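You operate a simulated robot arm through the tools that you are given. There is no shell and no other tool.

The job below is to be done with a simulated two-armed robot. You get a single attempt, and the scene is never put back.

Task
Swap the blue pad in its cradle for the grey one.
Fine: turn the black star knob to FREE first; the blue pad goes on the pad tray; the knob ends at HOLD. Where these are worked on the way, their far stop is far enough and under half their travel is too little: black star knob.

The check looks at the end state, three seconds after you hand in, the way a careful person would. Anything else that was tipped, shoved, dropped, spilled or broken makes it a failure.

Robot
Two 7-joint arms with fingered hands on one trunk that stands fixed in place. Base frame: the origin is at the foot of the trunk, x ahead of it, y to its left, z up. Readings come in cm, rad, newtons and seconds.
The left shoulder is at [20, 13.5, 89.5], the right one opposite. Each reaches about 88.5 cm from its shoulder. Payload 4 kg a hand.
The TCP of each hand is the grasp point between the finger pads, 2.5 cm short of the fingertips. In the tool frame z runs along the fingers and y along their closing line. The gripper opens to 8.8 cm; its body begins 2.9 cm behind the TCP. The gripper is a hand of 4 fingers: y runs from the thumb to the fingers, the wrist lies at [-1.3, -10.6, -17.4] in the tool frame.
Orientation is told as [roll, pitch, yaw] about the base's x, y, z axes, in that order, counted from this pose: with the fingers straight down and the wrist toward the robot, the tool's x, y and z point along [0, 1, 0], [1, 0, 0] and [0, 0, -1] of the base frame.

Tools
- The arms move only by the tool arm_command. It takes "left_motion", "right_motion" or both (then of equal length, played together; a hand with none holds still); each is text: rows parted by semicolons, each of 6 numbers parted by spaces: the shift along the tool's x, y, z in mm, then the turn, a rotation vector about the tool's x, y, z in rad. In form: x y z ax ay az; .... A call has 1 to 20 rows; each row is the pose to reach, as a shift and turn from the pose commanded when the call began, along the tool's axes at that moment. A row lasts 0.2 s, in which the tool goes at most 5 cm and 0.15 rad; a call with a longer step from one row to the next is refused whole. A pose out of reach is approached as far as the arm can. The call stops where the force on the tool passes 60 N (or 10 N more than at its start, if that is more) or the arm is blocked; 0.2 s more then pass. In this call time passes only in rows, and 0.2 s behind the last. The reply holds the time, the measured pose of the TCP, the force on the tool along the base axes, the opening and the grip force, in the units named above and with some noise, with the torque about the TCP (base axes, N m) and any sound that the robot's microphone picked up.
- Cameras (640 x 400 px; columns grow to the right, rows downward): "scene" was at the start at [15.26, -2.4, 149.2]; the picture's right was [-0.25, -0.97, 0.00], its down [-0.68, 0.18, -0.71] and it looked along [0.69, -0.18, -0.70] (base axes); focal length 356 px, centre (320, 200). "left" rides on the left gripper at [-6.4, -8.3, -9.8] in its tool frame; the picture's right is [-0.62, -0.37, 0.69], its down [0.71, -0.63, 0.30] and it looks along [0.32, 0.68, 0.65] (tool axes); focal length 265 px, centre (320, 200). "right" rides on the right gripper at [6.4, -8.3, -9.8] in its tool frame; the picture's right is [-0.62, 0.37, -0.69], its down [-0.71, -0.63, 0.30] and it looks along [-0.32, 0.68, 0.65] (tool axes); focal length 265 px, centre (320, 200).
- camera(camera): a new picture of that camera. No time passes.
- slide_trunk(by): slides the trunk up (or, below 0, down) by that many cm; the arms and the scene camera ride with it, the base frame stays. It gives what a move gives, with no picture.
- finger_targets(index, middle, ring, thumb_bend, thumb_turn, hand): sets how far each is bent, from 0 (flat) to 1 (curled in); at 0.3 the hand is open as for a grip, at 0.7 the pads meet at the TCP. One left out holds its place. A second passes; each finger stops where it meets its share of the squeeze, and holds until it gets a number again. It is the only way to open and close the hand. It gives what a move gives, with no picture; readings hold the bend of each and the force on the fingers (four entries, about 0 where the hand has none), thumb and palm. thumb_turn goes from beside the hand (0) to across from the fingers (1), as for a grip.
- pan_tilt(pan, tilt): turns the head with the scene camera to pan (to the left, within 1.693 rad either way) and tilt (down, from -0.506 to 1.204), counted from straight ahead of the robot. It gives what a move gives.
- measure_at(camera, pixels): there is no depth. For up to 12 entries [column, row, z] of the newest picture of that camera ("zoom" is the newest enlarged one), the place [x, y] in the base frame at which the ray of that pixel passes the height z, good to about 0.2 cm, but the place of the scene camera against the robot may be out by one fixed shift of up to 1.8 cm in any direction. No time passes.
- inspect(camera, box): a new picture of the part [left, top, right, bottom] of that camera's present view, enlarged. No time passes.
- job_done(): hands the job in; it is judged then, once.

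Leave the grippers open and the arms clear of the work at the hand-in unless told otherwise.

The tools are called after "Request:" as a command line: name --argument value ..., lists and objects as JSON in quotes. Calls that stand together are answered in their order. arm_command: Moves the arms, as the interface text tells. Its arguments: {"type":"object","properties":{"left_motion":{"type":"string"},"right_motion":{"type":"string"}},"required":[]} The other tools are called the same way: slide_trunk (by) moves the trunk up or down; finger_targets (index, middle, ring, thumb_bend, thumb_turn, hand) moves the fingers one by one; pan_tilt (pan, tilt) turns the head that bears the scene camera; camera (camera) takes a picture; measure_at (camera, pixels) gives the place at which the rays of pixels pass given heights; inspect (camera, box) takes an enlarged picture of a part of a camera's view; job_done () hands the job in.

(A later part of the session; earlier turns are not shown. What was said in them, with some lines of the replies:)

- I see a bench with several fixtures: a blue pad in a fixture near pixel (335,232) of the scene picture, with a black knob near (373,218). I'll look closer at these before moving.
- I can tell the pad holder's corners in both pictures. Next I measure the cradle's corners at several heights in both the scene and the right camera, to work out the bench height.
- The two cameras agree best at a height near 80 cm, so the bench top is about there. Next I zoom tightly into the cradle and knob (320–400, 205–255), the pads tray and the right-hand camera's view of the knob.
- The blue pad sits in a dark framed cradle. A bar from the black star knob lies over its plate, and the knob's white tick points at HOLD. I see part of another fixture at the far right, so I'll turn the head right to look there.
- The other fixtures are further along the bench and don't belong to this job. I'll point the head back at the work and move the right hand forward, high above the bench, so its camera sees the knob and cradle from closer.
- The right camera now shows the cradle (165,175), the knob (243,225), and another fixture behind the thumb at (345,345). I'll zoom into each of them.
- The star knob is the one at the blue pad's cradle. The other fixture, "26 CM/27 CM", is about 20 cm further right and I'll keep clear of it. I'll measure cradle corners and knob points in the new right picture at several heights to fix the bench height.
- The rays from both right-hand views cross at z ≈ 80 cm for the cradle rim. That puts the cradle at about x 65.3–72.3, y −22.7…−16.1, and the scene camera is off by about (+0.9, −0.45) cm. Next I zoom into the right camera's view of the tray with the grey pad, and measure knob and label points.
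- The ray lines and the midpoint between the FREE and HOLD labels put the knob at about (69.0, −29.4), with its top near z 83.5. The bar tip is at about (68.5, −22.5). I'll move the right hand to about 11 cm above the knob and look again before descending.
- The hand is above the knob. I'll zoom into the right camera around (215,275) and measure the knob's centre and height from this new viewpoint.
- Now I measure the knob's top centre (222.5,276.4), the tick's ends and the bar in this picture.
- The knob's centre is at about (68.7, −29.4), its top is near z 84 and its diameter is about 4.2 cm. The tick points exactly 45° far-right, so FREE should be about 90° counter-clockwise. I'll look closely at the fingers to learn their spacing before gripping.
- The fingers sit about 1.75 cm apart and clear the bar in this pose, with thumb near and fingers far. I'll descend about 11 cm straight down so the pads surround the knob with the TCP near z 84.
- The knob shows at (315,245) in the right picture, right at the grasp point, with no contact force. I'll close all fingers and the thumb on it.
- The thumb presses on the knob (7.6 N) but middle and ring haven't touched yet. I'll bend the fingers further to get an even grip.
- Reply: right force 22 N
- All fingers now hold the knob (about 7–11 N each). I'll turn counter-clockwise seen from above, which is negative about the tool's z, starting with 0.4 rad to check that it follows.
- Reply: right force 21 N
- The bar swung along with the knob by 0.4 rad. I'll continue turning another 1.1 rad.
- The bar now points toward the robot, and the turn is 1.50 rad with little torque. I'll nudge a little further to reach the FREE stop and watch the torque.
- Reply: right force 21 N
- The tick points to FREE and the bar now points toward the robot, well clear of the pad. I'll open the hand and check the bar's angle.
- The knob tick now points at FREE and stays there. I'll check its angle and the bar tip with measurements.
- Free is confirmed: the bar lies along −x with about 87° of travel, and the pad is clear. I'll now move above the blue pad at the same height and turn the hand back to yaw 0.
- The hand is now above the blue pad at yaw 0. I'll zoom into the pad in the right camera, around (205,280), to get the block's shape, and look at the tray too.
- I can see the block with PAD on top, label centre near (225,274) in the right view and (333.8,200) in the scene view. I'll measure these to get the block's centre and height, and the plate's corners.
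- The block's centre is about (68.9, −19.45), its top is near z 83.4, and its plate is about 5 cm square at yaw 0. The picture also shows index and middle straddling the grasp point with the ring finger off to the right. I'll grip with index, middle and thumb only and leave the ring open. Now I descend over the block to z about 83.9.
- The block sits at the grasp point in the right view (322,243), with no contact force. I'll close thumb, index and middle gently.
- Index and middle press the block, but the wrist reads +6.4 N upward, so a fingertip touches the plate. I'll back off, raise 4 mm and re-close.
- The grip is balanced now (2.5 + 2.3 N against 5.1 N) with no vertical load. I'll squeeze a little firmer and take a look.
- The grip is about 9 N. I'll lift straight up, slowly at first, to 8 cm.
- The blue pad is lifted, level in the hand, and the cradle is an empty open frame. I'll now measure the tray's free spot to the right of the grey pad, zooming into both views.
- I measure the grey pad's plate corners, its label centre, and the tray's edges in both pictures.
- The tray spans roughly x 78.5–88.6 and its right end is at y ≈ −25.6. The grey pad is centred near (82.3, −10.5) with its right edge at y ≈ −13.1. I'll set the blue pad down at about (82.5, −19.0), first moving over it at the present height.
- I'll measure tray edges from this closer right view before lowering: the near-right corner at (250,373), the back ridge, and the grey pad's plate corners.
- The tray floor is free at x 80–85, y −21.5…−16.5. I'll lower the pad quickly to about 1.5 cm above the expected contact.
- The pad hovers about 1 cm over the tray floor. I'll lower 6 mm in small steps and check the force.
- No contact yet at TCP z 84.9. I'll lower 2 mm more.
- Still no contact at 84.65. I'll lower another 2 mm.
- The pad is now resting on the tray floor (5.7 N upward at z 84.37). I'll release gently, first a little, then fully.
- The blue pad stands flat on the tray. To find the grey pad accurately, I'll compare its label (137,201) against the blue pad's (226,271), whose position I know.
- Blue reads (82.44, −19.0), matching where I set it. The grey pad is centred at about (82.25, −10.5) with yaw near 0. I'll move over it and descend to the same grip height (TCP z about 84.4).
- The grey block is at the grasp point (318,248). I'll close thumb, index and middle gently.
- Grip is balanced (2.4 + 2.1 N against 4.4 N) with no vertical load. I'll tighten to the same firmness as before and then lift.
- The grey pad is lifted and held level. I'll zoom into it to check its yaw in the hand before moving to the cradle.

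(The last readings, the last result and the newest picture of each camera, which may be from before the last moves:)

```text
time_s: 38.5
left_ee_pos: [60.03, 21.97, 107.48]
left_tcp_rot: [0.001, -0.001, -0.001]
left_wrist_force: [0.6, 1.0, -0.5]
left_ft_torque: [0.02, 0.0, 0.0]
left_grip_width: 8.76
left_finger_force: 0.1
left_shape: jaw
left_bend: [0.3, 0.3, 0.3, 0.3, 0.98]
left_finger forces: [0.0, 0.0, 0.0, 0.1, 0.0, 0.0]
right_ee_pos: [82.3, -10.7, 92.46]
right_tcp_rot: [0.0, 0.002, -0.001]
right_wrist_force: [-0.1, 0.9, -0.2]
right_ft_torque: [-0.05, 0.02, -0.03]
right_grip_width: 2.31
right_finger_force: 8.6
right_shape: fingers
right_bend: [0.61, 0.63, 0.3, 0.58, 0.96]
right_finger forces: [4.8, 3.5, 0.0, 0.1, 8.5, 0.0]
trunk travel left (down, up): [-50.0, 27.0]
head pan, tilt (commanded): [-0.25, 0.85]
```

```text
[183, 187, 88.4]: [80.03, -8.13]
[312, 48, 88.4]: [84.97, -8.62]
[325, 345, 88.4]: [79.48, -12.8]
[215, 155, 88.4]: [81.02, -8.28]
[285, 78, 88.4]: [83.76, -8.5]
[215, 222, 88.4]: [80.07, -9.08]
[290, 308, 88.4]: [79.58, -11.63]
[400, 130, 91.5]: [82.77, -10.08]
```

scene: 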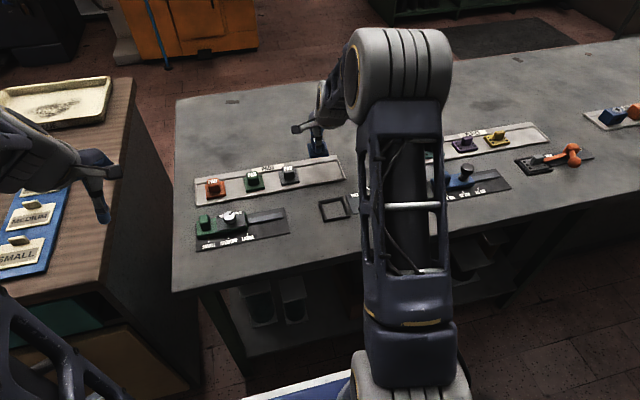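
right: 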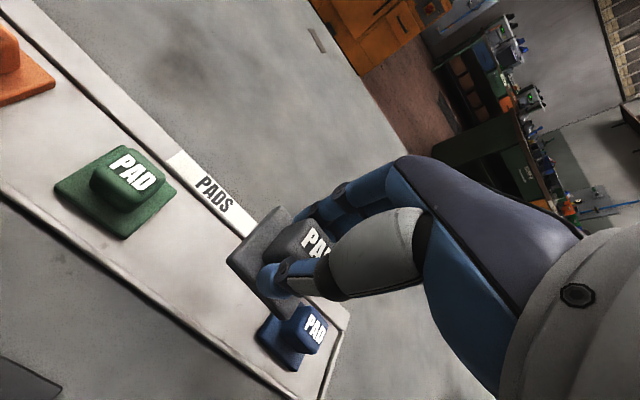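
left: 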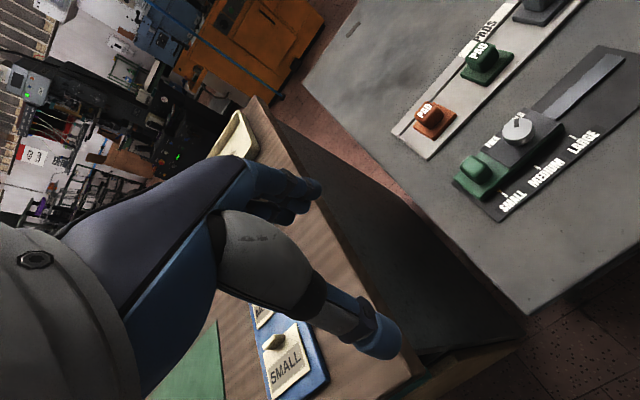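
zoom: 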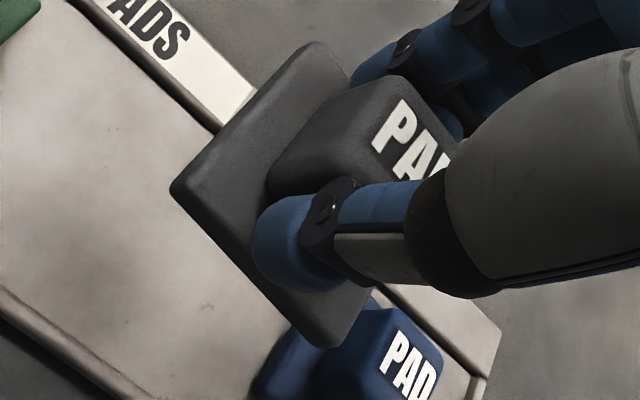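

The pad sits about 6° clockwise in the hand (both visible edges agree), and its centre is on the TCP. I'll move over the cradle and turn the hand +0.1 rad (az −0.1) so that the pad squares up with the frame.

Request:
arm_command --right_motion "-15 -22 0 0 0 0; -30 -45 0 0 0 -0.02; -45 -68 0 0 0 -0.04; -60 -91 0 0 0 -0.06; -75 -114 0 0 0 -0.08; -84 -128 0 0 0 -0.1; -88 -134 0 0 0 -0.1"

Request:
camera --camera "right"

Request:
inspect --camera "right" --box '[140, 190, 340, 350]'

Request:
inspect --camera "scene" --box '[290, 150, 402, 220]'

```text
time_s: 40.1
left_ee_pos: [60.1, 22.02, 107.53]
left_tcp_rot: [-0.001, -0.001, 0.0]
left_wrist_force: [0.0, 0.1, 0.4]
left_ft_torque: [0.0, 0.0, 0.02]
left_grip_width: 8.76
left_finger_force: 0.0
left_shape: jaw
left_bend: [0.3, 0.3, 0.3, 0.3, 0.98]
left_finger forces: [0.0, 0.1, 0.0, 0.0, 0.0, 0.0]
right_ee_pos: [68.85, -19.32, 92.41]
right_tcp_rot: [0.002, 0.0, 0.102]
right_wrist_force: [0.1, -0.1, -0.8]
right_ft_torque: [-0.04, 0.02, 0.01]
right_grip_width: 2.31
right_finger_force: 8.9
right_shape: fingers
right_bend: [0.61, 0.63, 0.3, 0.58, 0.96]
right_finger forces: [4.8, 3.5, 0.0, 0.0, 8.4, 0.1]
trunk travel left (down, up): [-50.0, 27.0]
head pan, tilt (commanded): [-0.25, 0.85]
```

```text
taken
```

right: 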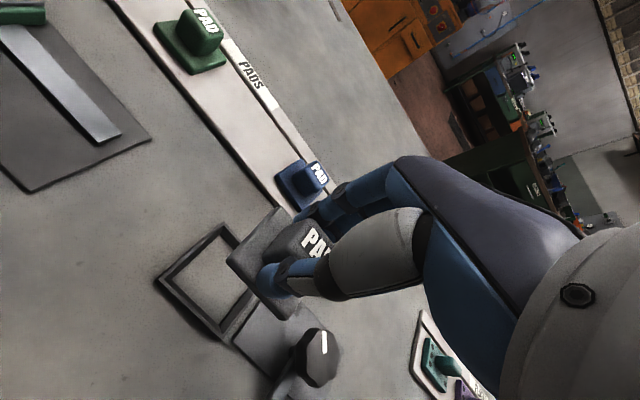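

```text
2.50 times, centred on (240, 270) of right
```

zoom: 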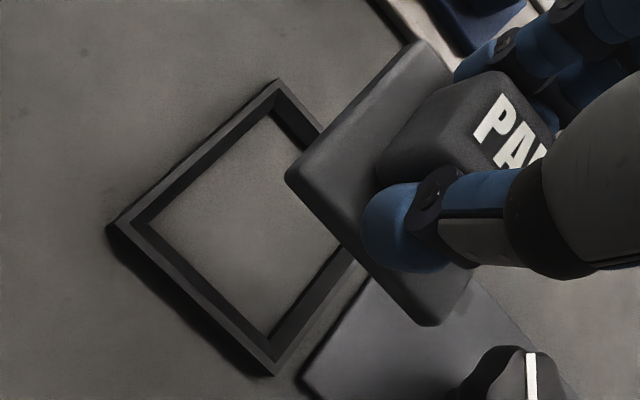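

```text
5.71 times, centred on (346, 185) of scene
```

zoom: 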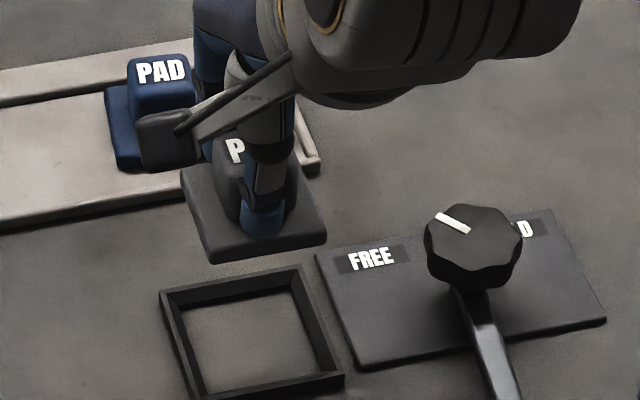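

I measure the cradle's outer, inner and floor corners and the held pad's plate corners in this right view.

Request:
measure_at --camera "right" --pixels '[[155.2, 280, 80], [222.8, 222, 80], [222, 340, 80], [165.2, 278.8, 80], [222.8, 231.2, 80], [220.8, 330.8, 80], [171.2, 278, 79.2], [220, 236, 79.2], [218.8, 324.8, 79.2], [228.8, 261.2, 88.4], [279.2, 208, 88.4], [282, 320, 88.4]]'

```text
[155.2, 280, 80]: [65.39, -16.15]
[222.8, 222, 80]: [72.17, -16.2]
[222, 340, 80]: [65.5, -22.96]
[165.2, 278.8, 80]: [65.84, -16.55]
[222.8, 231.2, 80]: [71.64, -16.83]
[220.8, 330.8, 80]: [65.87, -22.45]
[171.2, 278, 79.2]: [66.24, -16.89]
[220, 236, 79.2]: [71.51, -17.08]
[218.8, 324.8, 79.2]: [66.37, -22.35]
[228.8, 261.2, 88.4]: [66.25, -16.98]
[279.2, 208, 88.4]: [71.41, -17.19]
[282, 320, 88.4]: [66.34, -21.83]
```

Cradle centre is about (68.8, −19.57) and the held pad's centre about (68.87, −19.51), with yaw within about 1°. Clearance is about 3 mm a side at the rim. I'll descend to just above the rim, with a half-millimetre correction.

Request:
arm_command --right_motion "-0.5 -0.5 20 0 0 0; -0.5 -0.5 40 0 0 0; -0.5 -0.5 54 0 0 0; -0.5 -0.5 62 0 0 0; -0.5 -0.5 66 0 0 0"

Request:
inspect --camera "right" --box '[180, 170, 380, 340]'

Request:
inspect --camera "scene" --box '[300, 165, 380, 225]'

```text
time_s: 41.3
left_ee_pos: [60.03, 21.88, 107.53]
left_tcp_rot: [-0.001, 0.001, 0.0]
left_wrist_force: [-0.4, 0.2, 0.0]
left_ft_torque: [0.0, 0.02, 0.0]
left_grip_width: 8.78
left_finger_force: 0.0
left_shape: jaw
left_bend: [0.3, 0.3, 0.3, 0.3, 0.98]
left_finger forces: [0.0, 0.0, 0.0, 0.0, 0.0, 0.0]
right_ee_pos: [68.84, -19.36, 85.78]
right_tcp_rot: [0.0, 0.0, 0.1]
right_wrist_force: [-0.3, 0.2, -0.2]
right_ft_torque: [-0.01, 0.0, 0.0]
right_grip_width: 2.31
right_finger_force: 8.7
right_shape: fingers
right_bend: [0.61, 0.63, 0.3, 0.58, 0.96]
right_finger forces: [4.9, 3.6, 0.1, 0.1, 8.4, 0.0]
trunk travel left (down, up): [-50.0, 27.0]
head pan, tilt (commanded): [-0.25, 0.85]
```

```text
2.35 times, centred on (280, 255) of right
```

zoom: 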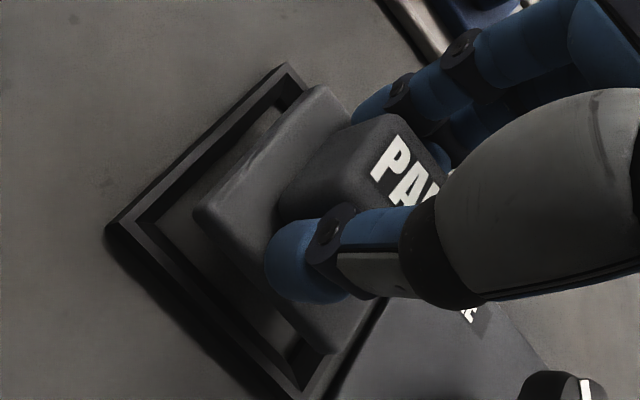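

```text
6.67 times, centred on (340, 195) of scene
```

zoom: 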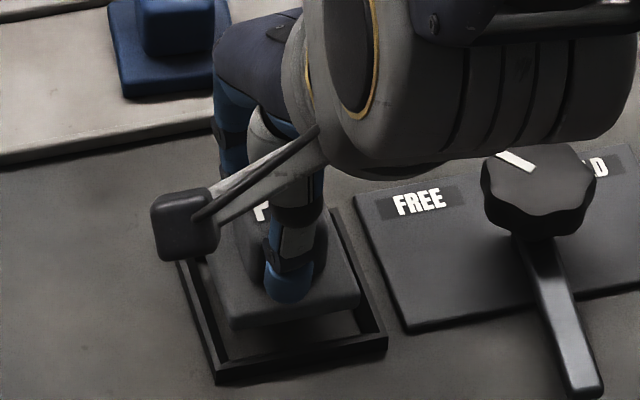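

Close to the rim. I'll measure the pad's corners again against the cradle at this height.

Request:
measure_at --camera "right" --pixels '[[227.7, 260.5, 81.8], [279, 206.5, 81.8], [283, 319.5, 81.8], [189.5, 265.6, 80], [265.5, 197.5, 80]]'

```text
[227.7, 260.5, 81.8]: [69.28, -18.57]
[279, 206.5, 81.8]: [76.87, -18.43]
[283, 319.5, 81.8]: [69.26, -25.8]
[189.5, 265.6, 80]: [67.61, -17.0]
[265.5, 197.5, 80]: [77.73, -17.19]
```

Those readings used the older full picture. I'll take a fresh right picture and repeat.

Request:
camera --camera "right"

Request:
measure_at --camera "right" --pixels '[[227.7, 260.5, 81.8], [279, 206.5, 81.8], [283, 319.5, 81.8], [189.5, 265.6, 80], [265.5, 197.5, 80], [200, 264, 80], [265.5, 207, 80]]'

```text
taken
```

right: 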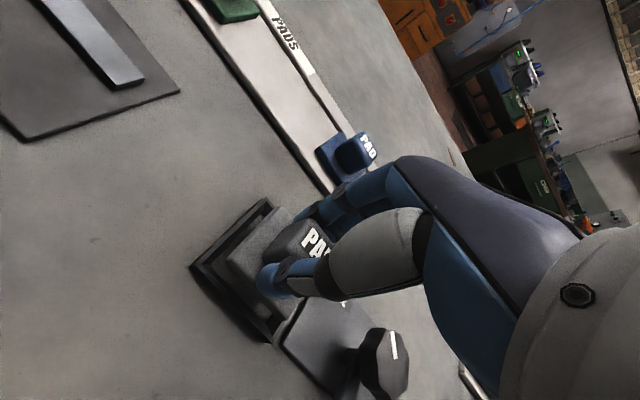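

```text
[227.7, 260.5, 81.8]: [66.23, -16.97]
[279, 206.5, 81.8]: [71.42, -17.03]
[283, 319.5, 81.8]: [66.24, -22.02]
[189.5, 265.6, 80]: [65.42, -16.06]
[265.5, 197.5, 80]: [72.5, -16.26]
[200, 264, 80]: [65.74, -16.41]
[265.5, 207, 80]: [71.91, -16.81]
```

The pad spans x 66.2–71.4, y −17.0…−22.0. The cradle's inner opening is x 65.8–71.7, y −16.65…−22.45, so it is well centred. I'll lower 10 mm in small steps.

Request:
arm_command --right_motion "0 0 2 0 0 0; 0 0 4 0 0 0; 0 0 6 0 0 0; 0 0 8 0 0 0; 0 0 10 0 0 0"

```text
time_s: 42.5
left_ee_pos: [60.01, 21.81, 107.63]
left_tcp_rot: [-0.001, -0.001, 0.001]
left_wrist_force: [-0.2, -0.2, -0.2]
left_ft_torque: [0.01, 0.0, -0.02]
left_grip_width: 8.75
left_finger_force: 0.1
left_shape: jaw
left_bend: [0.3, 0.3, 0.3, 0.3, 0.98]
left_finger forces: [0.0, 0.0, 0.1, 0.0, 0.0, 0.0]
right_ee_pos: [68.85, -19.47, 84.87]
right_tcp_rot: [-0.001, 0.0, 0.101]
right_wrist_force: [0.7, 0.8, -0.4]
right_ft_torque: [-0.01, 0.01, 0.05]
right_grip_width: 2.3
right_finger_force: 8.7
right_shape: fingers
right_bend: [0.61, 0.63, 0.3, 0.58, 0.96]
right_finger forces: [4.9, 3.5, 0.0, 0.0, 8.4, 0.0]
trunk travel left (down, up): [-50.0, 27.0]
head pan, tilt (commanded): [-0.25, 0.85]
```

No contact at 84.87. I'll lower 4 mm more and check the force and view.

Request:
arm_command --right_motion "0 0 1 0 0 0; 0 0 2 0 0 0; 0 0 3 0 0 0; 0 0 4 0 0 0"

Request:
inspect --camera "right" --box '[180, 170, 380, 340]'

```text
time_s: 43.5
left_ee_pos: [60.04, 21.9, 107.52]
left_tcp_rot: [-0.001, 0.0, 0.001]
left_wrist_force: [0.8, 0.8, -0.5]
left_ft_torque: [0.01, 0.02, 0.02]
left_grip_width: 8.77
left_finger_force: 0.1
left_shape: jaw
left_bend: [0.3, 0.3, 0.3, 0.3, 0.98]
left_finger forces: [0.0, 0.0, 0.1, 0.0, 0.1, 0.0]
right_ee_pos: [68.76, -19.4, 84.28]
right_tcp_rot: [0.0, -0.001, 0.101]
right_wrist_force: [0.3, -0.3, -0.6]
right_ft_torque: [0.03, 0.03, 0.01]
right_grip_width: 2.31
right_finger_force: 8.5
right_shape: fingers
right_bend: [0.61, 0.63, 0.3, 0.58, 0.96]
right_finger forces: [4.9, 3.6, 0.0, 0.0, 8.4, 0.1]
trunk travel left (down, up): [-50.0, 27.0]
head pan, tilt (commanded): [-0.25, 0.85]
```

```text
2.35 times, centred on (280, 255) of right
```

zoom: 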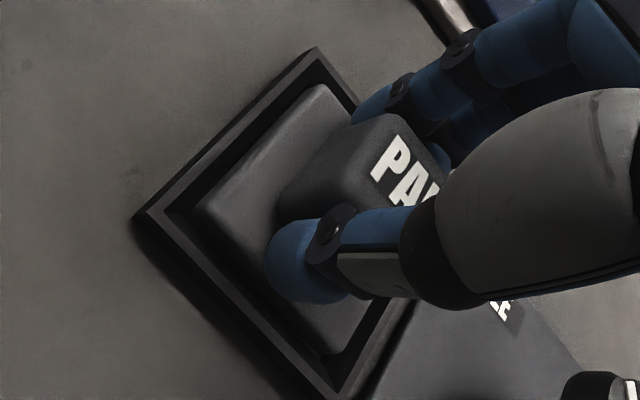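

The pad is inside the frame, square and with even gaps. I'll lower 2 mm more to find the floor.

Request:
arm_command --right_motion "0 0 1 0 0 0; 0 0 2 0 0 0"

```text
time_s: 44.1
left_ee_pos: [60.0, 21.92, 107.61]
left_tcp_rot: [-0.001, -0.001, 0.0]
left_wrist_force: [-0.8, -0.1, -0.8]
left_ft_torque: [0.03, 0.0, -0.01]
left_grip_width: 8.74
left_finger_force: 0.0
left_shape: jaw
left_bend: [0.3, 0.3, 0.3, 0.3, 0.98]
left_finger forces: [0.0, 0.1, 0.0, 0.1, 0.0, 0.1]
right_ee_pos: [68.86, -19.47, 84.21]
right_tcp_rot: [-0.001, 0.0, 0.099]
right_wrist_force: [-0.9, -0.5, -0.2]
right_ft_torque: [0.05, -0.02, 0.0]
right_grip_width: 2.3
right_finger_force: 8.9
right_shape: fingers
right_bend: [0.61, 0.63, 0.3, 0.58, 0.96]
right_finger forces: [4.9, 3.5, 0.1, 0.0, 8.4, 0.0]
trunk travel left (down, up): [-50.0, 27.0]
head pan, tilt (commanded): [-0.25, 0.85]
```

Request:
arm_command --right_motion "0 0 1 0 0 0; 0 0 2 0 0 0"

```text
time_s: 44.7
left_ee_pos: [60.08, 21.86, 107.53]
left_tcp_rot: [-0.001, 0.0, 0.0]
left_wrist_force: [-0.4, -0.1, 0.3]
left_ft_torque: [0.03, -0.01, -0.01]
left_grip_width: 8.76
left_finger_force: 0.1
left_shape: jaw
left_bend: [0.3, 0.3, 0.3, 0.3, 0.98]
left_finger forces: [0.0, 0.0, 0.1, 0.1, 0.0, 0.1]
right_ee_pos: [68.86, -19.43, 84.15]
right_tcp_rot: [0.001, -0.001, 0.1]
right_wrist_force: [-0.1, 1.0, 4.2]
right_ft_torque: [0.02, -0.04, -0.03]
right_grip_width: 2.31
right_finger_force: 8.4
right_shape: fingers
right_bend: [0.61, 0.63, 0.3, 0.58, 0.96]
right_finger forces: [4.8, 3.8, 0.1, 0.0, 9.0, 0.0]
trunk travel left (down, up): [-50.0, 27.0]
head pan, tilt (commanded): [-0.25, 0.85]
```

The pad has touched down: 4.2 N at z 84.1, the same height the blue pad had. I'll release it in two stages and rise.

Request:
finger_targets --hand "right" --index 0.54 --middle 0.54 --thumb_bend 0.51

Request:
finger_targets --hand "right" --index 0.3 --middle 0.3 --thumb_bend 0.3

Request:
arm_command --right_motion "0 0 -8 0 0 0; 0 0 -25 0 0 0; 0 0 -50 0 0 0; 0 0 -80 0 0 0; 0 0 -110 0 0 0"

Request:
camera --camera "right"

Request:
inspect --camera "scene" --box '[300, 165, 412, 235]'

Request:
inspect --camera "right" --box '[130, 210, 260, 350]'

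```text
time_s: 45.7
left_ee_pos: [60.06, 21.89, 107.59]
left_tcp_rot: [-0.001, -0.001, -0.001]
left_wrist_force: [-0.2, -0.7, -0.4]
left_ft_torque: [0.01, -0.06, 0.01]
left_grip_width: 8.77
left_finger_force: 0.1
left_shape: jaw
left_bend: [0.3, 0.3, 0.3, 0.3, 0.98]
left_finger forces: [0.0, 0.0, 0.0, 0.0, 0.0, 0.1]
right_ee_pos: [68.8, -19.43, 83.95]
right_tcp_rot: [0.0, 0.002, 0.1]
right_wrist_force: [0.4, -0.5, -0.5]
right_ft_torque: [0.03, 0.01, 0.01]
right_grip_width: 3.56
right_finger_force: 0.1
right_shape: fingers
right_bend: [0.54, 0.54, 0.3, 0.51, 0.97]
right_finger forces: [0.0, 0.0, 0.0, 0.0, 0.0, 0.0]
trunk travel left (down, up): [-50.0, 27.0]
head pan, tilt (commanded): [-0.25, 0.85]
```

```text
time_s: 46.7
left_ee_pos: [60.02, 21.95, 107.63]
left_tcp_rot: [-0.001, -0.001, 0.0]
left_wrist_force: [-0.6, 0.4, 0.3]
left_ft_torque: [-0.01, 0.03, 0.02]
left_grip_width: 8.77
left_finger_force: 0.1
left_shape: jaw
left_bend: [0.3, 0.3, 0.3, 0.3, 0.98]
left_finger forces: [0.0, 0.0, 0.0, 0.0, 0.0, 0.0]
right_ee_pos: [68.87, -19.56, 84.0]
right_tcp_rot: [-0.001, 0.001, 0.099]
right_wrist_force: [0.2, -1.0, 0.0]
right_ft_torque: [0.02, 0.02, -0.03]
right_grip_width: 8.44
right_finger_force: 0.0
right_shape: fingers
right_bend: [0.3, 0.3, 0.3, 0.3, 0.97]
right_finger forces: [0.0, 0.0, 0.0, 0.0, 0.0, 0.1]
trunk travel left (down, up): [-50.0, 27.0]
head pan, tilt (commanded): [-0.25, 0.85]
```

```text
time_s: 47.9
left_ee_pos: [59.99, 21.94, 107.69]
left_tcp_rot: [-0.001, 0.0, 0.001]
left_wrist_force: [0.5, -0.1, -0.3]
left_ft_torque: [0.01, -0.03, -0.01]
left_grip_width: 8.78
left_finger_force: 0.0
left_shape: jaw
left_bend: [0.3, 0.3, 0.3, 0.3, 0.98]
left_finger forces: [0.0, 0.1, 0.1, 0.0, 0.0, 0.1]
right_ee_pos: [68.98, -19.5, 95.15]
right_tcp_rot: [-0.001, 0.003, 0.1]
right_wrist_force: [0.2, 0.1, 0.7]
right_ft_torque: [0.02, 0.02, 0.02]
right_grip_width: 8.43
right_finger_force: 0.0
right_shape: fingers
right_bend: [0.3, 0.3, 0.3, 0.3, 0.97]
right_finger forces: [0.0, 0.0, 0.0, 0.0, 0.1, 0.1]
trunk travel left (down, up): [-50.0, 27.0]
head pan, tilt (commanded): [-0.25, 0.85]
```

```text
taken
```

right: 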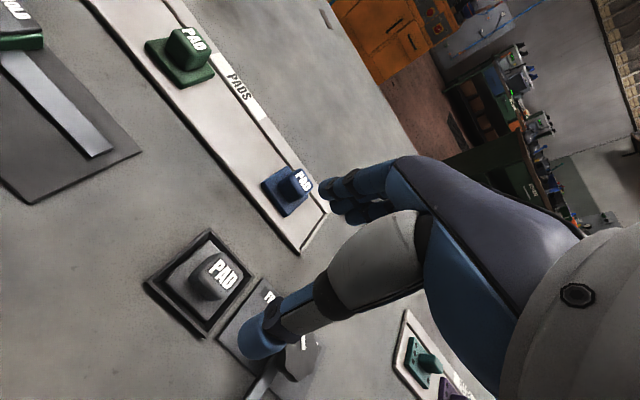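

```text
5.71 times, centred on (356, 200) of scene
```

zoom: 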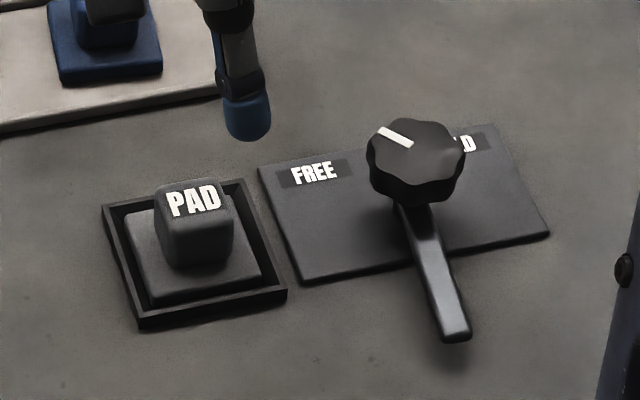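

```text
2.86 times, centred on (195, 280) of right
```

zoom: 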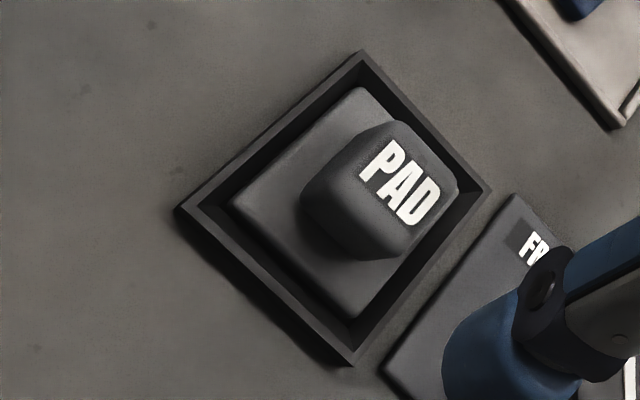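

The grey pad sits flat and square in the cradle. Now the knob goes back to HOLD. I'll move above the knob and turn the hand to yaw 1.55, mirroring the release pose.

Request:
arm_command --right_motion "-9 -1 0 0 0 -0.13; -18 -2 0 0 0 -0.26; -27 -3 0 0 0 -0.39; -36 -4 0 0 0 -0.52; -45 -5 0 0 0 -0.65; -54 -6 0 0 0 -0.78; -63 -7 0 0 0 -0.91; -72 -8 0 0 0 -1.04; -81 -9 0 0 0 -1.17; -90 -11 0 0 0 -1.3; -98 -12 0 0 0 -1.4; -98 -12 0 0 0 -1.45"

Request:
camera --camera "right"

Request:
camera --camera "scene"

Request:
inspect --camera "right" --box '[110, 170, 302, 350]'

```text
time_s: 50.5
left_ee_pos: [60.03, 21.98, 107.67]
left_tcp_rot: [0.0, 0.0, 0.002]
left_wrist_force: [0.2, -0.1, -0.2]
left_ft_torque: [0.01, -0.02, 0.02]
left_grip_width: 8.76
left_finger_force: 0.0
left_shape: jaw
left_bend: [0.3, 0.3, 0.3, 0.3, 0.98]
left_finger forces: [0.1, 0.1, 0.0, 0.0, 0.0, 0.0]
right_ee_pos: [68.73, -29.26, 95.06]
right_tcp_rot: [0.0, -0.001, 1.55]
right_wrist_force: [-0.1, -0.2, 0.0]
right_ft_torque: [0.03, -0.03, -0.04]
right_grip_width: 8.45
right_finger_force: 0.0
right_shape: fingers
right_bend: [0.3, 0.3, 0.3, 0.3, 0.97]
right_finger forces: [0.0, 0.1, 0.0, 0.0, 0.0, 0.1]
trunk travel left (down, up): [-50.0, 27.0]
head pan, tilt (commanded): [-0.25, 0.85]
```

```text
taken
```

right: 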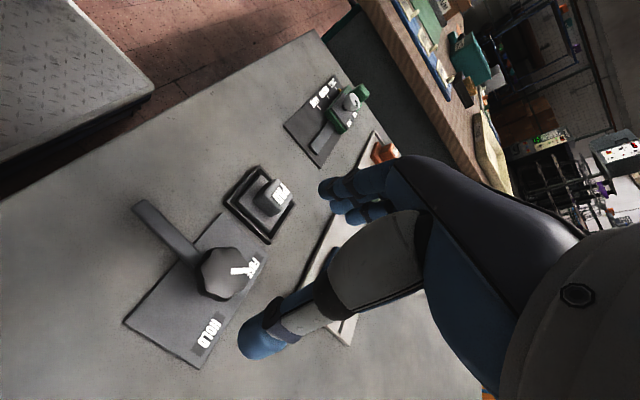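

```text
taken
```

scene: 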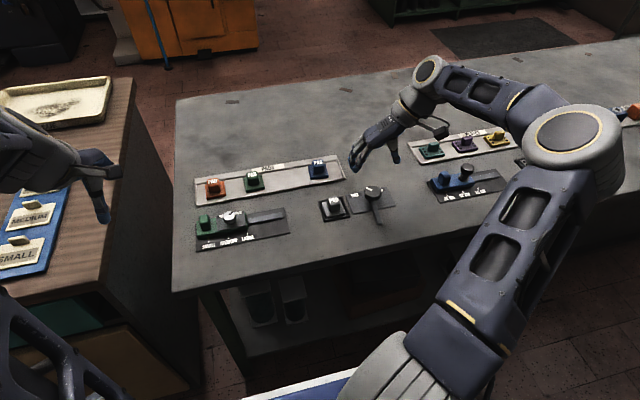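

```text
2.22 times, centred on (206, 260) of right
```

zoom: 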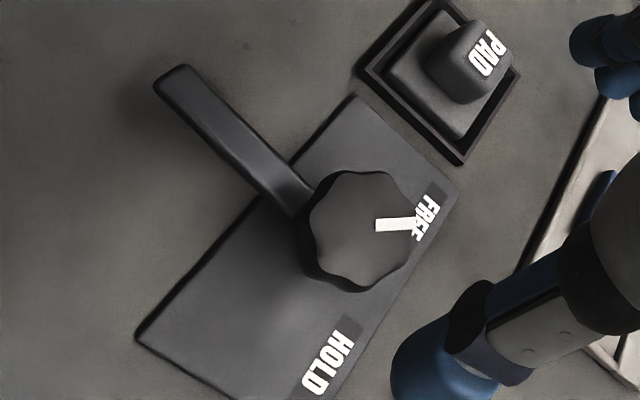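

The knob is visible with its tick at FREE. I'll check its centre in this zoom, at about (360,228), before descending.

Request:
measure_at --camera "zoom" --pixels '[[360, 228, 84], [360, 228, 83.5], [180, 78, 82.3], [285, 185, 82.3]]'

```text
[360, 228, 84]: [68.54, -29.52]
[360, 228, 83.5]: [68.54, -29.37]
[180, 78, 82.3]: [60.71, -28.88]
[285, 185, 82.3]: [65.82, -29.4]
```

The knob centre is confirmed at about (68.6, −29.4). I'll descend around it as before.

Request:
arm_command --right_motion "1 -1 25 0 0 0; 1 -1 50 0 0 0; 1 -1 75 0 0 0; 1 -1 90 0 0 0; 1 -1 100 0 0 0; 1 -1 106 0 0 0; 1 -1 110.5 0 0 0"

Request:
inspect --camera "scene" --box '[310, 150, 422, 230]'

Request:
inspect --camera "right" --box '[160, 130, 400, 370]'

```text
time_s: 52.1
left_ee_pos: [60.04, 21.91, 107.55]
left_tcp_rot: [0.0, -0.001, -0.001]
left_wrist_force: [-0.6, -0.4, -0.3]
left_ft_torque: [-0.02, 0.04, 0.0]
left_grip_width: 8.75
left_finger_force: 0.1
left_shape: jaw
left_bend: [0.3, 0.3, 0.3, 0.3, 0.98]
left_finger forces: [0.0, 0.1, 0.0, 0.0, 0.0, 0.0]
right_ee_pos: [68.58, -29.37, 83.92]
right_tcp_rot: [0.0, 0.0, 1.552]
right_wrist_force: [0.4, 0.2, 0.1]
right_ft_torque: [-0.05, -0.03, 0.0]
right_grip_width: 8.42
right_finger_force: 0.0
right_shape: fingers
right_bend: [0.3, 0.3, 0.3, 0.3, 0.97]
right_finger forces: [0.0, 0.1, 0.0, 0.1, 0.0, 0.1]
trunk travel left (down, up): [-50.0, 27.0]
head pan, tilt (commanded): [-0.25, 0.85]
```

```text
5.00 times, centred on (366, 190) of scene
```

zoom: 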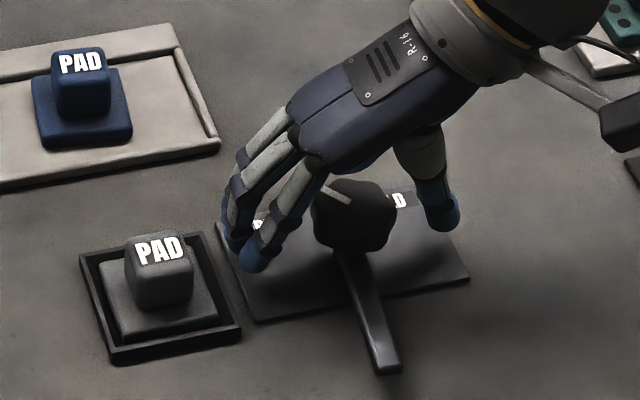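

```text
1.67 times, centred on (280, 250) of right
```

zoom: 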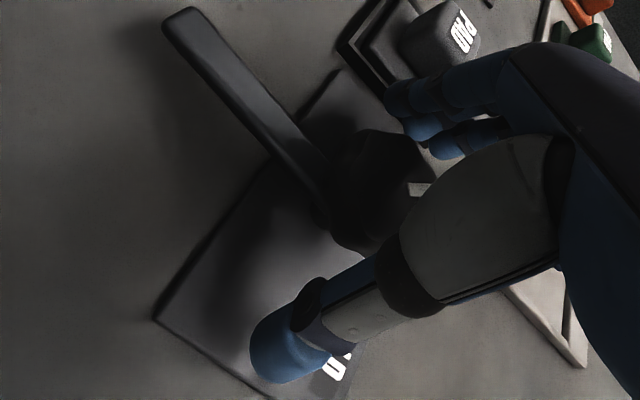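

The hand surrounds the knob, clear of the cradle. I'll close on the knob with the same grip as before.

Request:
finger_targets --hand "right" --index 0.72 --middle 0.75 --ring 0.75 --thumb_bend 0.62

```text
time_s: 53.1
left_ee_pos: [60.06, 21.93, 107.55]
left_tcp_rot: [0.002, 0.001, 0.0]
left_wrist_force: [-0.3, -0.4, -0.6]
left_ft_torque: [-0.01, -0.03, 0.01]
left_grip_width: 8.76
left_finger_force: 0.0
left_shape: jaw
left_bend: [0.3, 0.3, 0.3, 0.3, 0.98]
left_finger forces: [0.0, 0.0, 0.0, 0.1, 0.0, 0.0]
right_ee_pos: [68.53, -29.14, 83.83]
right_tcp_rot: [0.001, -0.002, 1.551]
right_wrist_force: [7.1, 11.0, -17.1]
right_ft_torque: [-0.15, 0.07, 0.0]
right_grip_width: 2.78
right_finger_force: 19.6
right_shape: fingers
right_bend: [0.57, 0.65, 0.73, 0.55, 0.97]
right_finger forces: [10.5, 12.7, 6.9, 0.0, 8.4, 0.1]
trunk travel left (down, up): [-50.0, 27.0]
head pan, tilt (commanded): [-0.25, 0.85]
```

The knob is gripped firmly (about 20 N). I'll turn clockwise (positive about the tool's z), starting with 0.5 rad as a check.

Request:
arm_command --right_motion "0 0 0 0 0 0.1; 0 0 0 0 0 0.2; 0 0 0 0 0 0.3; 0 0 0 0 0 0.4; 0 0 0 0 0 0.5"

Request:
inspect --camera "scene" --box '[310, 150, 422, 230]'

Request:
inspect --camera "right" --box '[100, 50, 400, 370]'

```text
time_s: 54.3
left_ee_pos: [60.08, 21.8, 107.62]
left_tcp_rot: [-0.001, -0.001, 0.0]
left_wrist_force: [0.0, -0.2, 0.1]
left_ft_torque: [0.01, -0.01, 0.01]
left_grip_width: 8.73
left_finger_force: 0.1
left_shape: jaw
left_bend: [0.3, 0.3, 0.3, 0.3, 0.98]
left_finger forces: [0.1, 0.0, 0.0, 0.0, 0.0, 0.0]
right_ee_pos: [68.86, -29.4, 83.85]
right_tcp_rot: [-0.002, -0.001, 1.047]
right_wrist_force: [16.9, 5.8, -20.9]
right_ft_torque: [-0.05, 0.06, 0.05]
right_grip_width: 2.8
right_finger_force: 21.1
right_shape: fingers
right_bend: [0.56, 0.64, 0.73, 0.55, 0.97]
right_finger forces: [11.7, 13.8, 8.9, 0.0, 7.0, 0.0]
trunk travel left (down, up): [-50.0, 27.0]
head pan, tilt (commanded): [-0.25, 0.85]
```

```text
5.00 times, centred on (366, 190) of scene
```

zoom: 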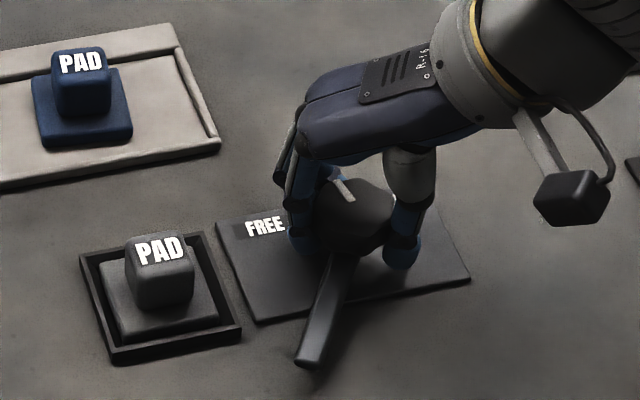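

```text
1.25 times, centred on (250, 210) of right
```

zoom: 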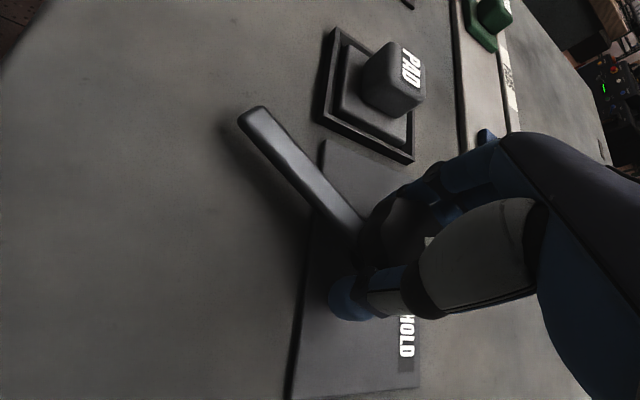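

The bar follows. I'll continue another 0.85 rad and look again before the last bit.

Request:
arm_command --right_motion "0 0 0 0 0 0.12; 0 0 0 0 0 0.24; 0 0 0 0 0 0.36; 0 0 0 0 0 0.48; 0 0 0 0 0 0.6; 0 0 0 0 0 0.72; 0 0 0 0 0 0.8; 0 0 0 0 0 0.85"

Request:
inspect --camera "scene" --box '[310, 150, 422, 230]'

Request:
inspect --camera "right" --box '[100, 50, 400, 370]'

```text
time_s: 56.1
left_ee_pos: [60.12, 21.92, 107.58]
left_tcp_rot: [0.001, -0.001, 0.001]
left_wrist_force: [-0.5, 0.5, -0.5]
left_ft_torque: [0.02, -0.02, -0.05]
left_grip_width: 8.77
left_finger_force: 0.0
left_shape: jaw
left_bend: [0.3, 0.3, 0.3, 0.3, 0.98]
left_finger forces: [0.0, 0.0, 0.1, 0.0, 0.0, 0.1]
right_ee_pos: [68.54, -29.46, 83.87]
right_tcp_rot: [0.0, 0.001, 0.196]
right_wrist_force: [18.3, -8.3, -19.2]
right_ft_torque: [-0.02, 0.06, 0.11]
right_grip_width: 2.78
right_finger_force: 20.8
right_shape: fingers
right_bend: [0.55, 0.64, 0.73, 0.56, 0.98]
right_finger forces: [12.0, 13.4, 9.9, 0.0, 6.3, 0.0]
trunk travel left (down, up): [-50.0, 27.0]
head pan, tilt (commanded): [-0.25, 0.85]
```

```text
5.00 times, centred on (366, 190) of scene
```

zoom: 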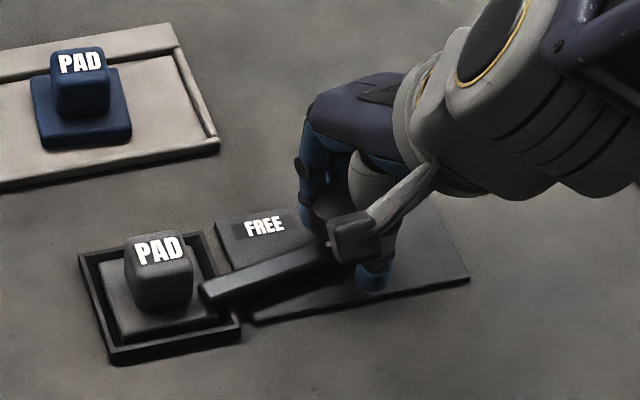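

```text
1.25 times, centred on (250, 210) of right
```

zoom: 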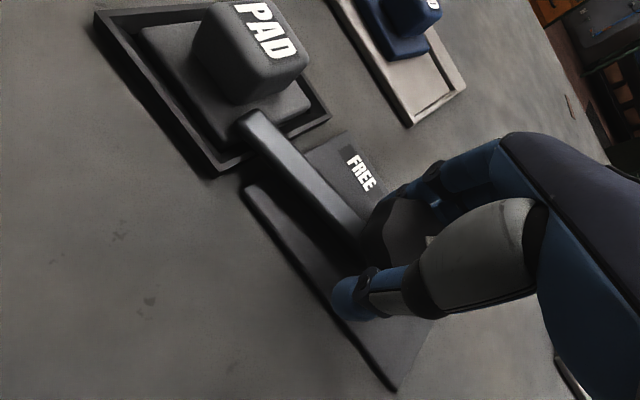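

The bar tip is now over the grey pad's plate, not yet aligned. I'll turn another 0.2 rad slowly.

Request:
arm_command --right_motion "0 0 0 0 0 0.05; 0 0 0 0 0 0.1; 0 0 0 0 0 0.15; 0 0 0 0 0 0.2"

Request:
inspect --camera "scene" --box '[310, 150, 422, 230]'

Request:
inspect --camera "right" --box '[100, 50, 400, 370]'

```text
time_s: 57.1
left_ee_pos: [60.01, 21.86, 107.56]
left_tcp_rot: [-0.001, 0.0, 0.001]
left_wrist_force: [0.2, 0.8, 0.0]
left_ft_torque: [-0.04, 0.03, 0.0]
left_grip_width: 8.77
left_finger_force: 0.0
left_shape: jaw
left_bend: [0.3, 0.3, 0.3, 0.3, 0.98]
left_finger forces: [0.1, 0.0, 0.0, 0.0, 0.0, 0.0]
right_ee_pos: [68.6, -29.45, 83.93]
right_tcp_rot: [0.001, 0.0, -0.003]
right_wrist_force: [18.3, -11.4, -20.1]
right_ft_torque: [-0.01, 0.05, 0.18]
right_grip_width: 2.75
right_finger_force: 21.7
right_shape: fingers
right_bend: [0.55, 0.63, 0.73, 0.56, 0.99]
right_finger forces: [12.3, 13.7, 10.8, 0.0, 5.7, 0.0]
trunk travel left (down, up): [-50.0, 27.0]
head pan, tilt (commanded): [-0.25, 0.85]
```

```text
5.00 times, centred on (366, 190) of scene
```

zoom: 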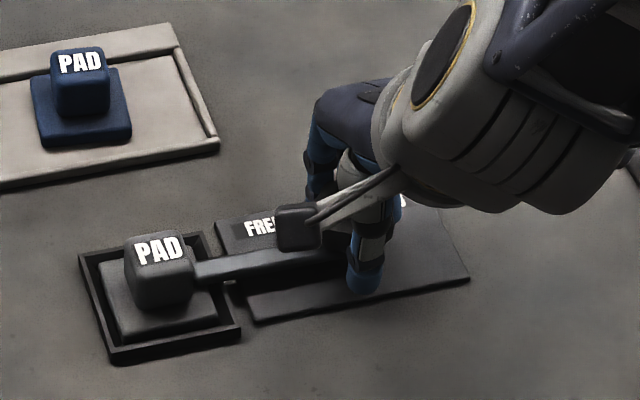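

```text
1.25 times, centred on (250, 210) of right
```

zoom: 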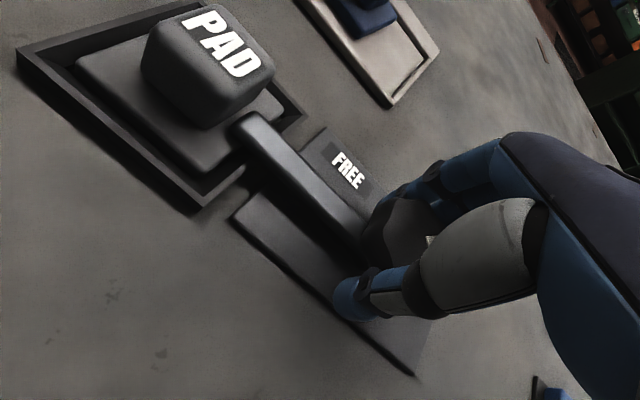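

The bar is nearly in line with the pad block, as it was at the start. I'll nudge another 0.1 rad to reach the HOLD stop while watching torque.

Request:
arm_command --right_motion "0 0 0 0 0 0.03; 0 0 0 0 0 0.06; 0 0 0 0 0 0.1"

Request:
inspect --camera "right" --box '[100, 50, 400, 370]'

```text
time_s: 57.9
left_ee_pos: [60.12, 21.83, 107.65]
left_tcp_rot: [-0.003, 0.001, 0.002]
left_wrist_force: [-0.1, 0.1, 0.0]
left_ft_torque: [-0.01, -0.02, -0.03]
left_grip_width: 8.78
left_finger_force: 0.0
left_shape: jaw
left_bend: [0.3, 0.3, 0.3, 0.3, 0.98]
left_finger forces: [0.0, 0.0, 0.0, 0.0, 0.0, 0.1]
right_ee_pos: [68.59, -29.32, 83.99]
right_tcp_rot: [-0.001, 0.001, -0.099]
right_wrist_force: [16.8, -8.5, -17.0]
right_ft_torque: [0.08, -0.01, 0.38]
right_grip_width: 2.73
right_finger_force: 20.2
right_shape: fingers
right_bend: [0.55, 0.63, 0.73, 0.56, 0.99]
right_finger forces: [11.1, 12.7, 10.3, 0.1, 6.6, 0.1]
trunk travel left (down, up): [-50.0, 27.0]
head pan, tilt (commanded): [-0.25, 0.85]
```

```text
1.25 times, centred on (250, 210) of right
```

zoom: 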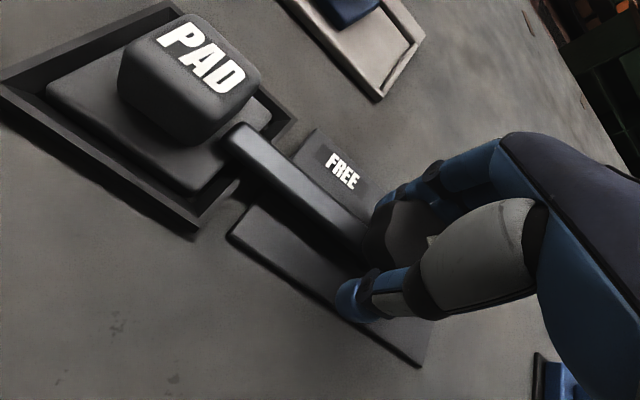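

The torque rose to 0.38 N m, so the knob is at its HOLD stop. I'll open the hand, rise, and check the tick.

Request:
finger_targets --hand "right" --index 0.3 --middle 0.3 --ring 0.3 --thumb_bend 0.3

Request:
arm_command --right_motion "0 0 -8 0 0 0; 0 0 -25 0 0 0; 0 0 -50 0 0 0; 0 0 -80 0 0 0; 0 0 -110 0 0 0"

Request:
camera --camera "right"

Request:
inspect --camera "scene" --box '[310, 160, 422, 230]'

Request:
inspect --camera "right" --box '[80, 180, 290, 345]'

```text
time_s: 58.9
left_ee_pos: [60.08, 21.83, 107.78]
left_tcp_rot: [0.002, -0.001, -0.001]
left_wrist_force: [1.1, -0.4, 0.6]
left_ft_torque: [0.0, 0.0, -0.01]
left_grip_width: 8.75
left_finger_force: 0.0
left_shape: jaw
left_bend: [0.3, 0.3, 0.3, 0.3, 0.98]
left_finger forces: [0.0, 0.0, 0.0, 0.1, 0.1, 0.1]
right_ee_pos: [68.51, -29.42, 84.01]
right_tcp_rot: [0.001, 0.0, -0.1]
right_wrist_force: [-0.4, 0.4, 0.4]
right_ft_torque: [0.0, -0.01, 0.01]
right_grip_width: 8.45
right_finger_force: 0.0
right_shape: fingers
right_bend: [0.3, 0.3, 0.3, 0.3, 0.98]
right_finger forces: [0.0, 0.1, 0.0, 0.0, 0.0, 0.0]
trunk travel left (down, up): [-50.0, 27.0]
head pan, tilt (commanded): [-0.25, 0.85]
```

```text
time_s: 60.1
left_ee_pos: [60.06, 21.91, 107.64]
left_tcp_rot: [0.0, 0.0, 0.0]
left_wrist_force: [0.4, -0.2, 0.5]
left_ft_torque: [0.0, 0.01, -0.01]
left_grip_width: 8.77
left_finger_force: 0.1
left_shape: jaw
left_bend: [0.3, 0.3, 0.3, 0.3, 0.98]
left_finger forces: [0.1, 0.0, 0.0, 0.0, 0.0, 0.1]
right_ee_pos: [68.65, -29.42, 95.01]
right_tcp_rot: [0.001, 0.003, -0.1]
right_wrist_force: [1.1, 0.6, 0.0]
right_ft_torque: [-0.01, 0.0, -0.05]
right_grip_width: 8.42
right_finger_force: 0.0
right_shape: fingers
right_bend: [0.3, 0.3, 0.3, 0.3, 0.98]
right_finger forces: [0.0, 0.0, 0.0, 0.0, 0.1, 0.0]
trunk travel left (down, up): [-50.0, 27.0]
head pan, tilt (commanded): [-0.25, 0.85]
```

```text
taken
```

right: 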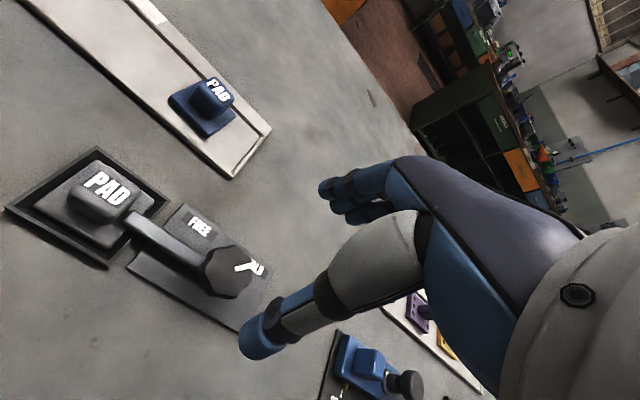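

```text
5.71 times, centred on (366, 195) of scene
```

zoom: 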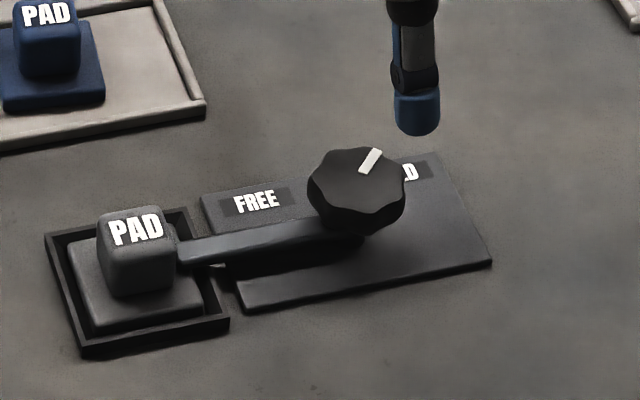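

```text
2.42 times, centred on (185, 262) of right
```

zoom: 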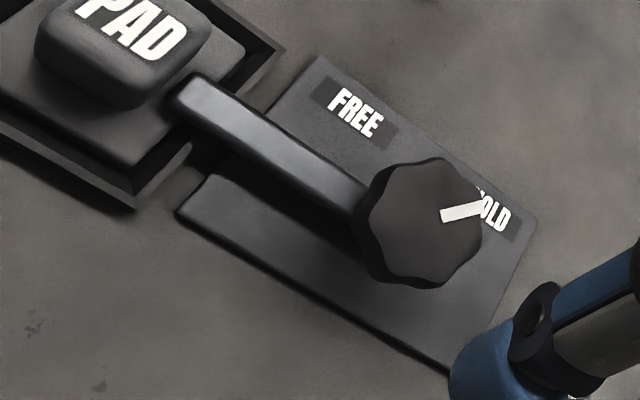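

The tick points toward HOLD and the bar lies over the grey pad's plate. I'll measure the tick's and bar's angle to compare with the start (−45°).

Request:
measure_at --camera "zoom" --pixels '[[424, 222, 84], [481, 206, 84], [442, 214, 84], [187, 95, 82.3], [345, 195, 82.3]]'

Request:
measure_at --camera "scene" --pixels '[[372.5, 191, 84], [375.7, 186.9, 84]]'

```text
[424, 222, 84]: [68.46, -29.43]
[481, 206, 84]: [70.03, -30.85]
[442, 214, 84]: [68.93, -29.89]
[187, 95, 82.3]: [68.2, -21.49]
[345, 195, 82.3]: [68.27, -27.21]
```

```text
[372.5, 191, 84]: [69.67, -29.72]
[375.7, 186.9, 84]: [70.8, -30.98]
```

Tick at about −42° and the bar straight along +y, matching the starting HOLD state. Now I retreat the right arm up and back to its starting pose.

Request:
arm_command --right_motion "0 0 -35 0 0 0; 0 0 -70 0 0 0; 0 0 -100 0 0 0; 0 0 -117 0 0 0; -3 -35 -120 0 0 -0.02; -6 -75 -120 0 0 -0.04; -9 -115 -120 0 0 -0.06; -12 -155 -120 0 0 -0.08; -15 -195 -120 0 0 -0.1; -17 -230 -120 0 0 -0.1; -18 -250 -120 0 0 -0.1"

Request:
camera --camera "scene"

Request:
inspect --camera "scene" --box '[180, 140, 420, 290]'

Request:
camera --camera "right"

```text
time_s: 62.5
left_ee_pos: [60.05, 21.8, 107.61]
left_tcp_rot: [0.0, 0.0, 0.0]
left_wrist_force: [0.2, -0.3, 0.3]
left_ft_torque: [0.01, -0.02, 0.0]
left_grip_width: 8.77
left_finger_force: 0.1
left_shape: jaw
left_bend: [0.3, 0.3, 0.3, 0.3, 0.98]
left_finger forces: [0.0, 0.0, 0.0, 0.0, 0.0, 0.0]
right_ee_pos: [43.45, -28.65, 106.96]
right_tcp_rot: [0.002, -0.001, -0.001]
right_wrist_force: [0.6, 0.2, 0.6]
right_ft_torque: [0.0, -0.02, -0.02]
right_grip_width: 8.42
right_finger_force: 0.0
right_shape: fingers
right_bend: [0.3, 0.3, 0.3, 0.3, 0.98]
right_finger forces: [0.1, 0.1, 0.0, 0.0, 0.0, 0.0]
trunk travel left (down, up): [-50.0, 27.0]
head pan, tilt (commanded): [-0.25, 0.85]
```

```text
taken
```

scene: 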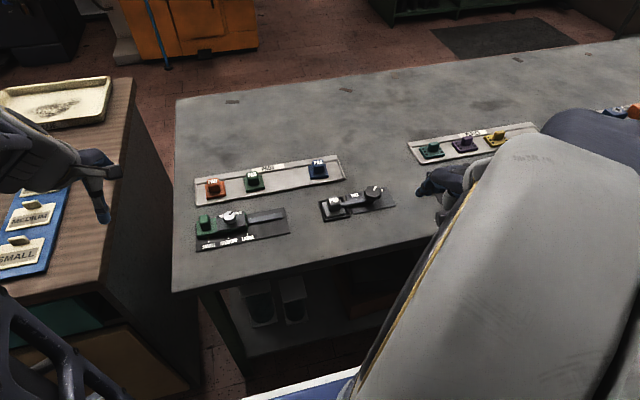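

```text
2.67 times, centred on (300, 215) of scene
```

zoom: 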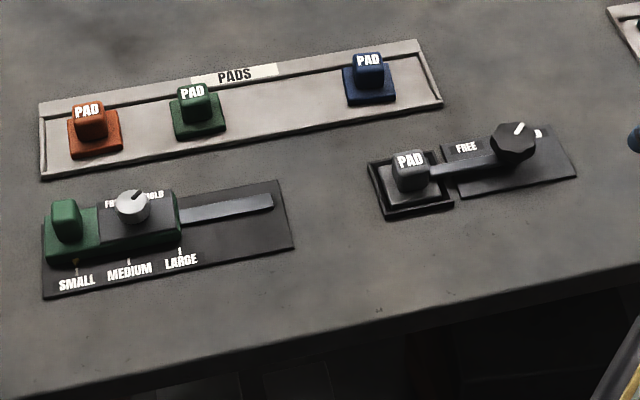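

```text
taken
```

right: 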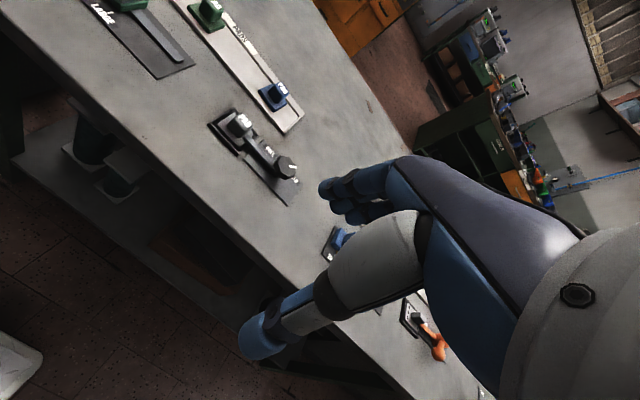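

All is in place. As a last check I'll take the same right-camera crop as at the start to compare the knob and bar directly.

Request:
inspect --camera "right" --box '[190, 90, 318, 210]'

Request:
inspect --camera "scene" --box '[310, 175, 406, 235]'

```text
3.33 times, centred on (254, 150) of right
```

zoom: 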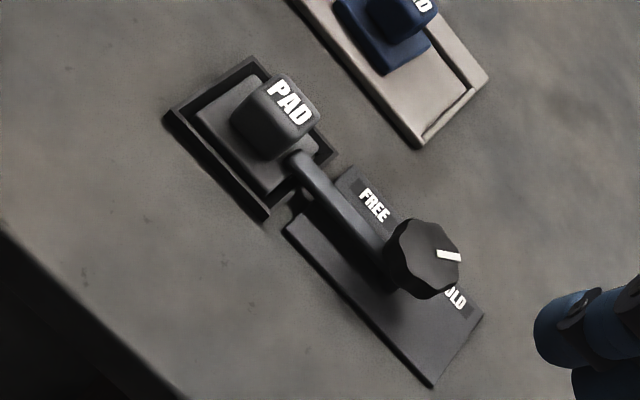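

```text
6.67 times, centred on (358, 205) of scene
```

zoom: 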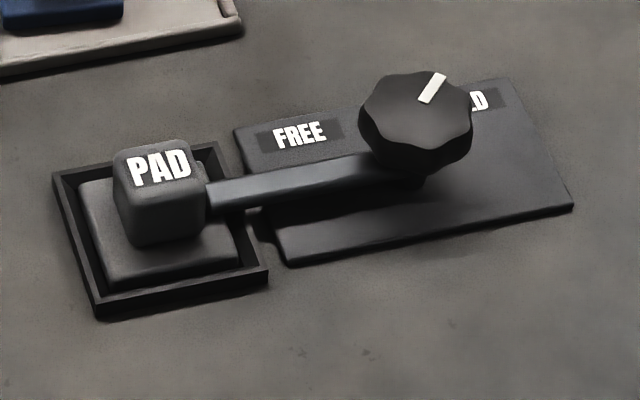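

The knob and bar look the same as at the start, at HOLD. The grey pad is in the cradle under the bar, and the blue pad is flat on the pad tray. Both hands are open and clear, so I'm handing in.

Request:
job_done

```text
The job is handed in.
```

The swap is done and handed in. The grey pad is in the cradle, the blue pad is on the pad tray, and the black star knob is back at HOLD.

- **Knob:** I turned it to FREE first, about 87° by the camera measurement. After the swap I turned it back until the torque rose at the HOLD stop. The bar lies over the grey pad's plate, and the tick and bar look the same as in the first pictures.
- **Grey pad:** it sits flat and square in the cradle, with a few millimetres of clearance on each side. It touched down at the same height the blue pad had.
- **Blue pad:** it is flat in the free space at the right end of the tray, turned about 5° clockwise.
- **Everything else:** the orange and green pads and the fixture next to them look undisturbed in the last pictures. The right arm is back at its starting pose, the left never moved, and both hands are open.
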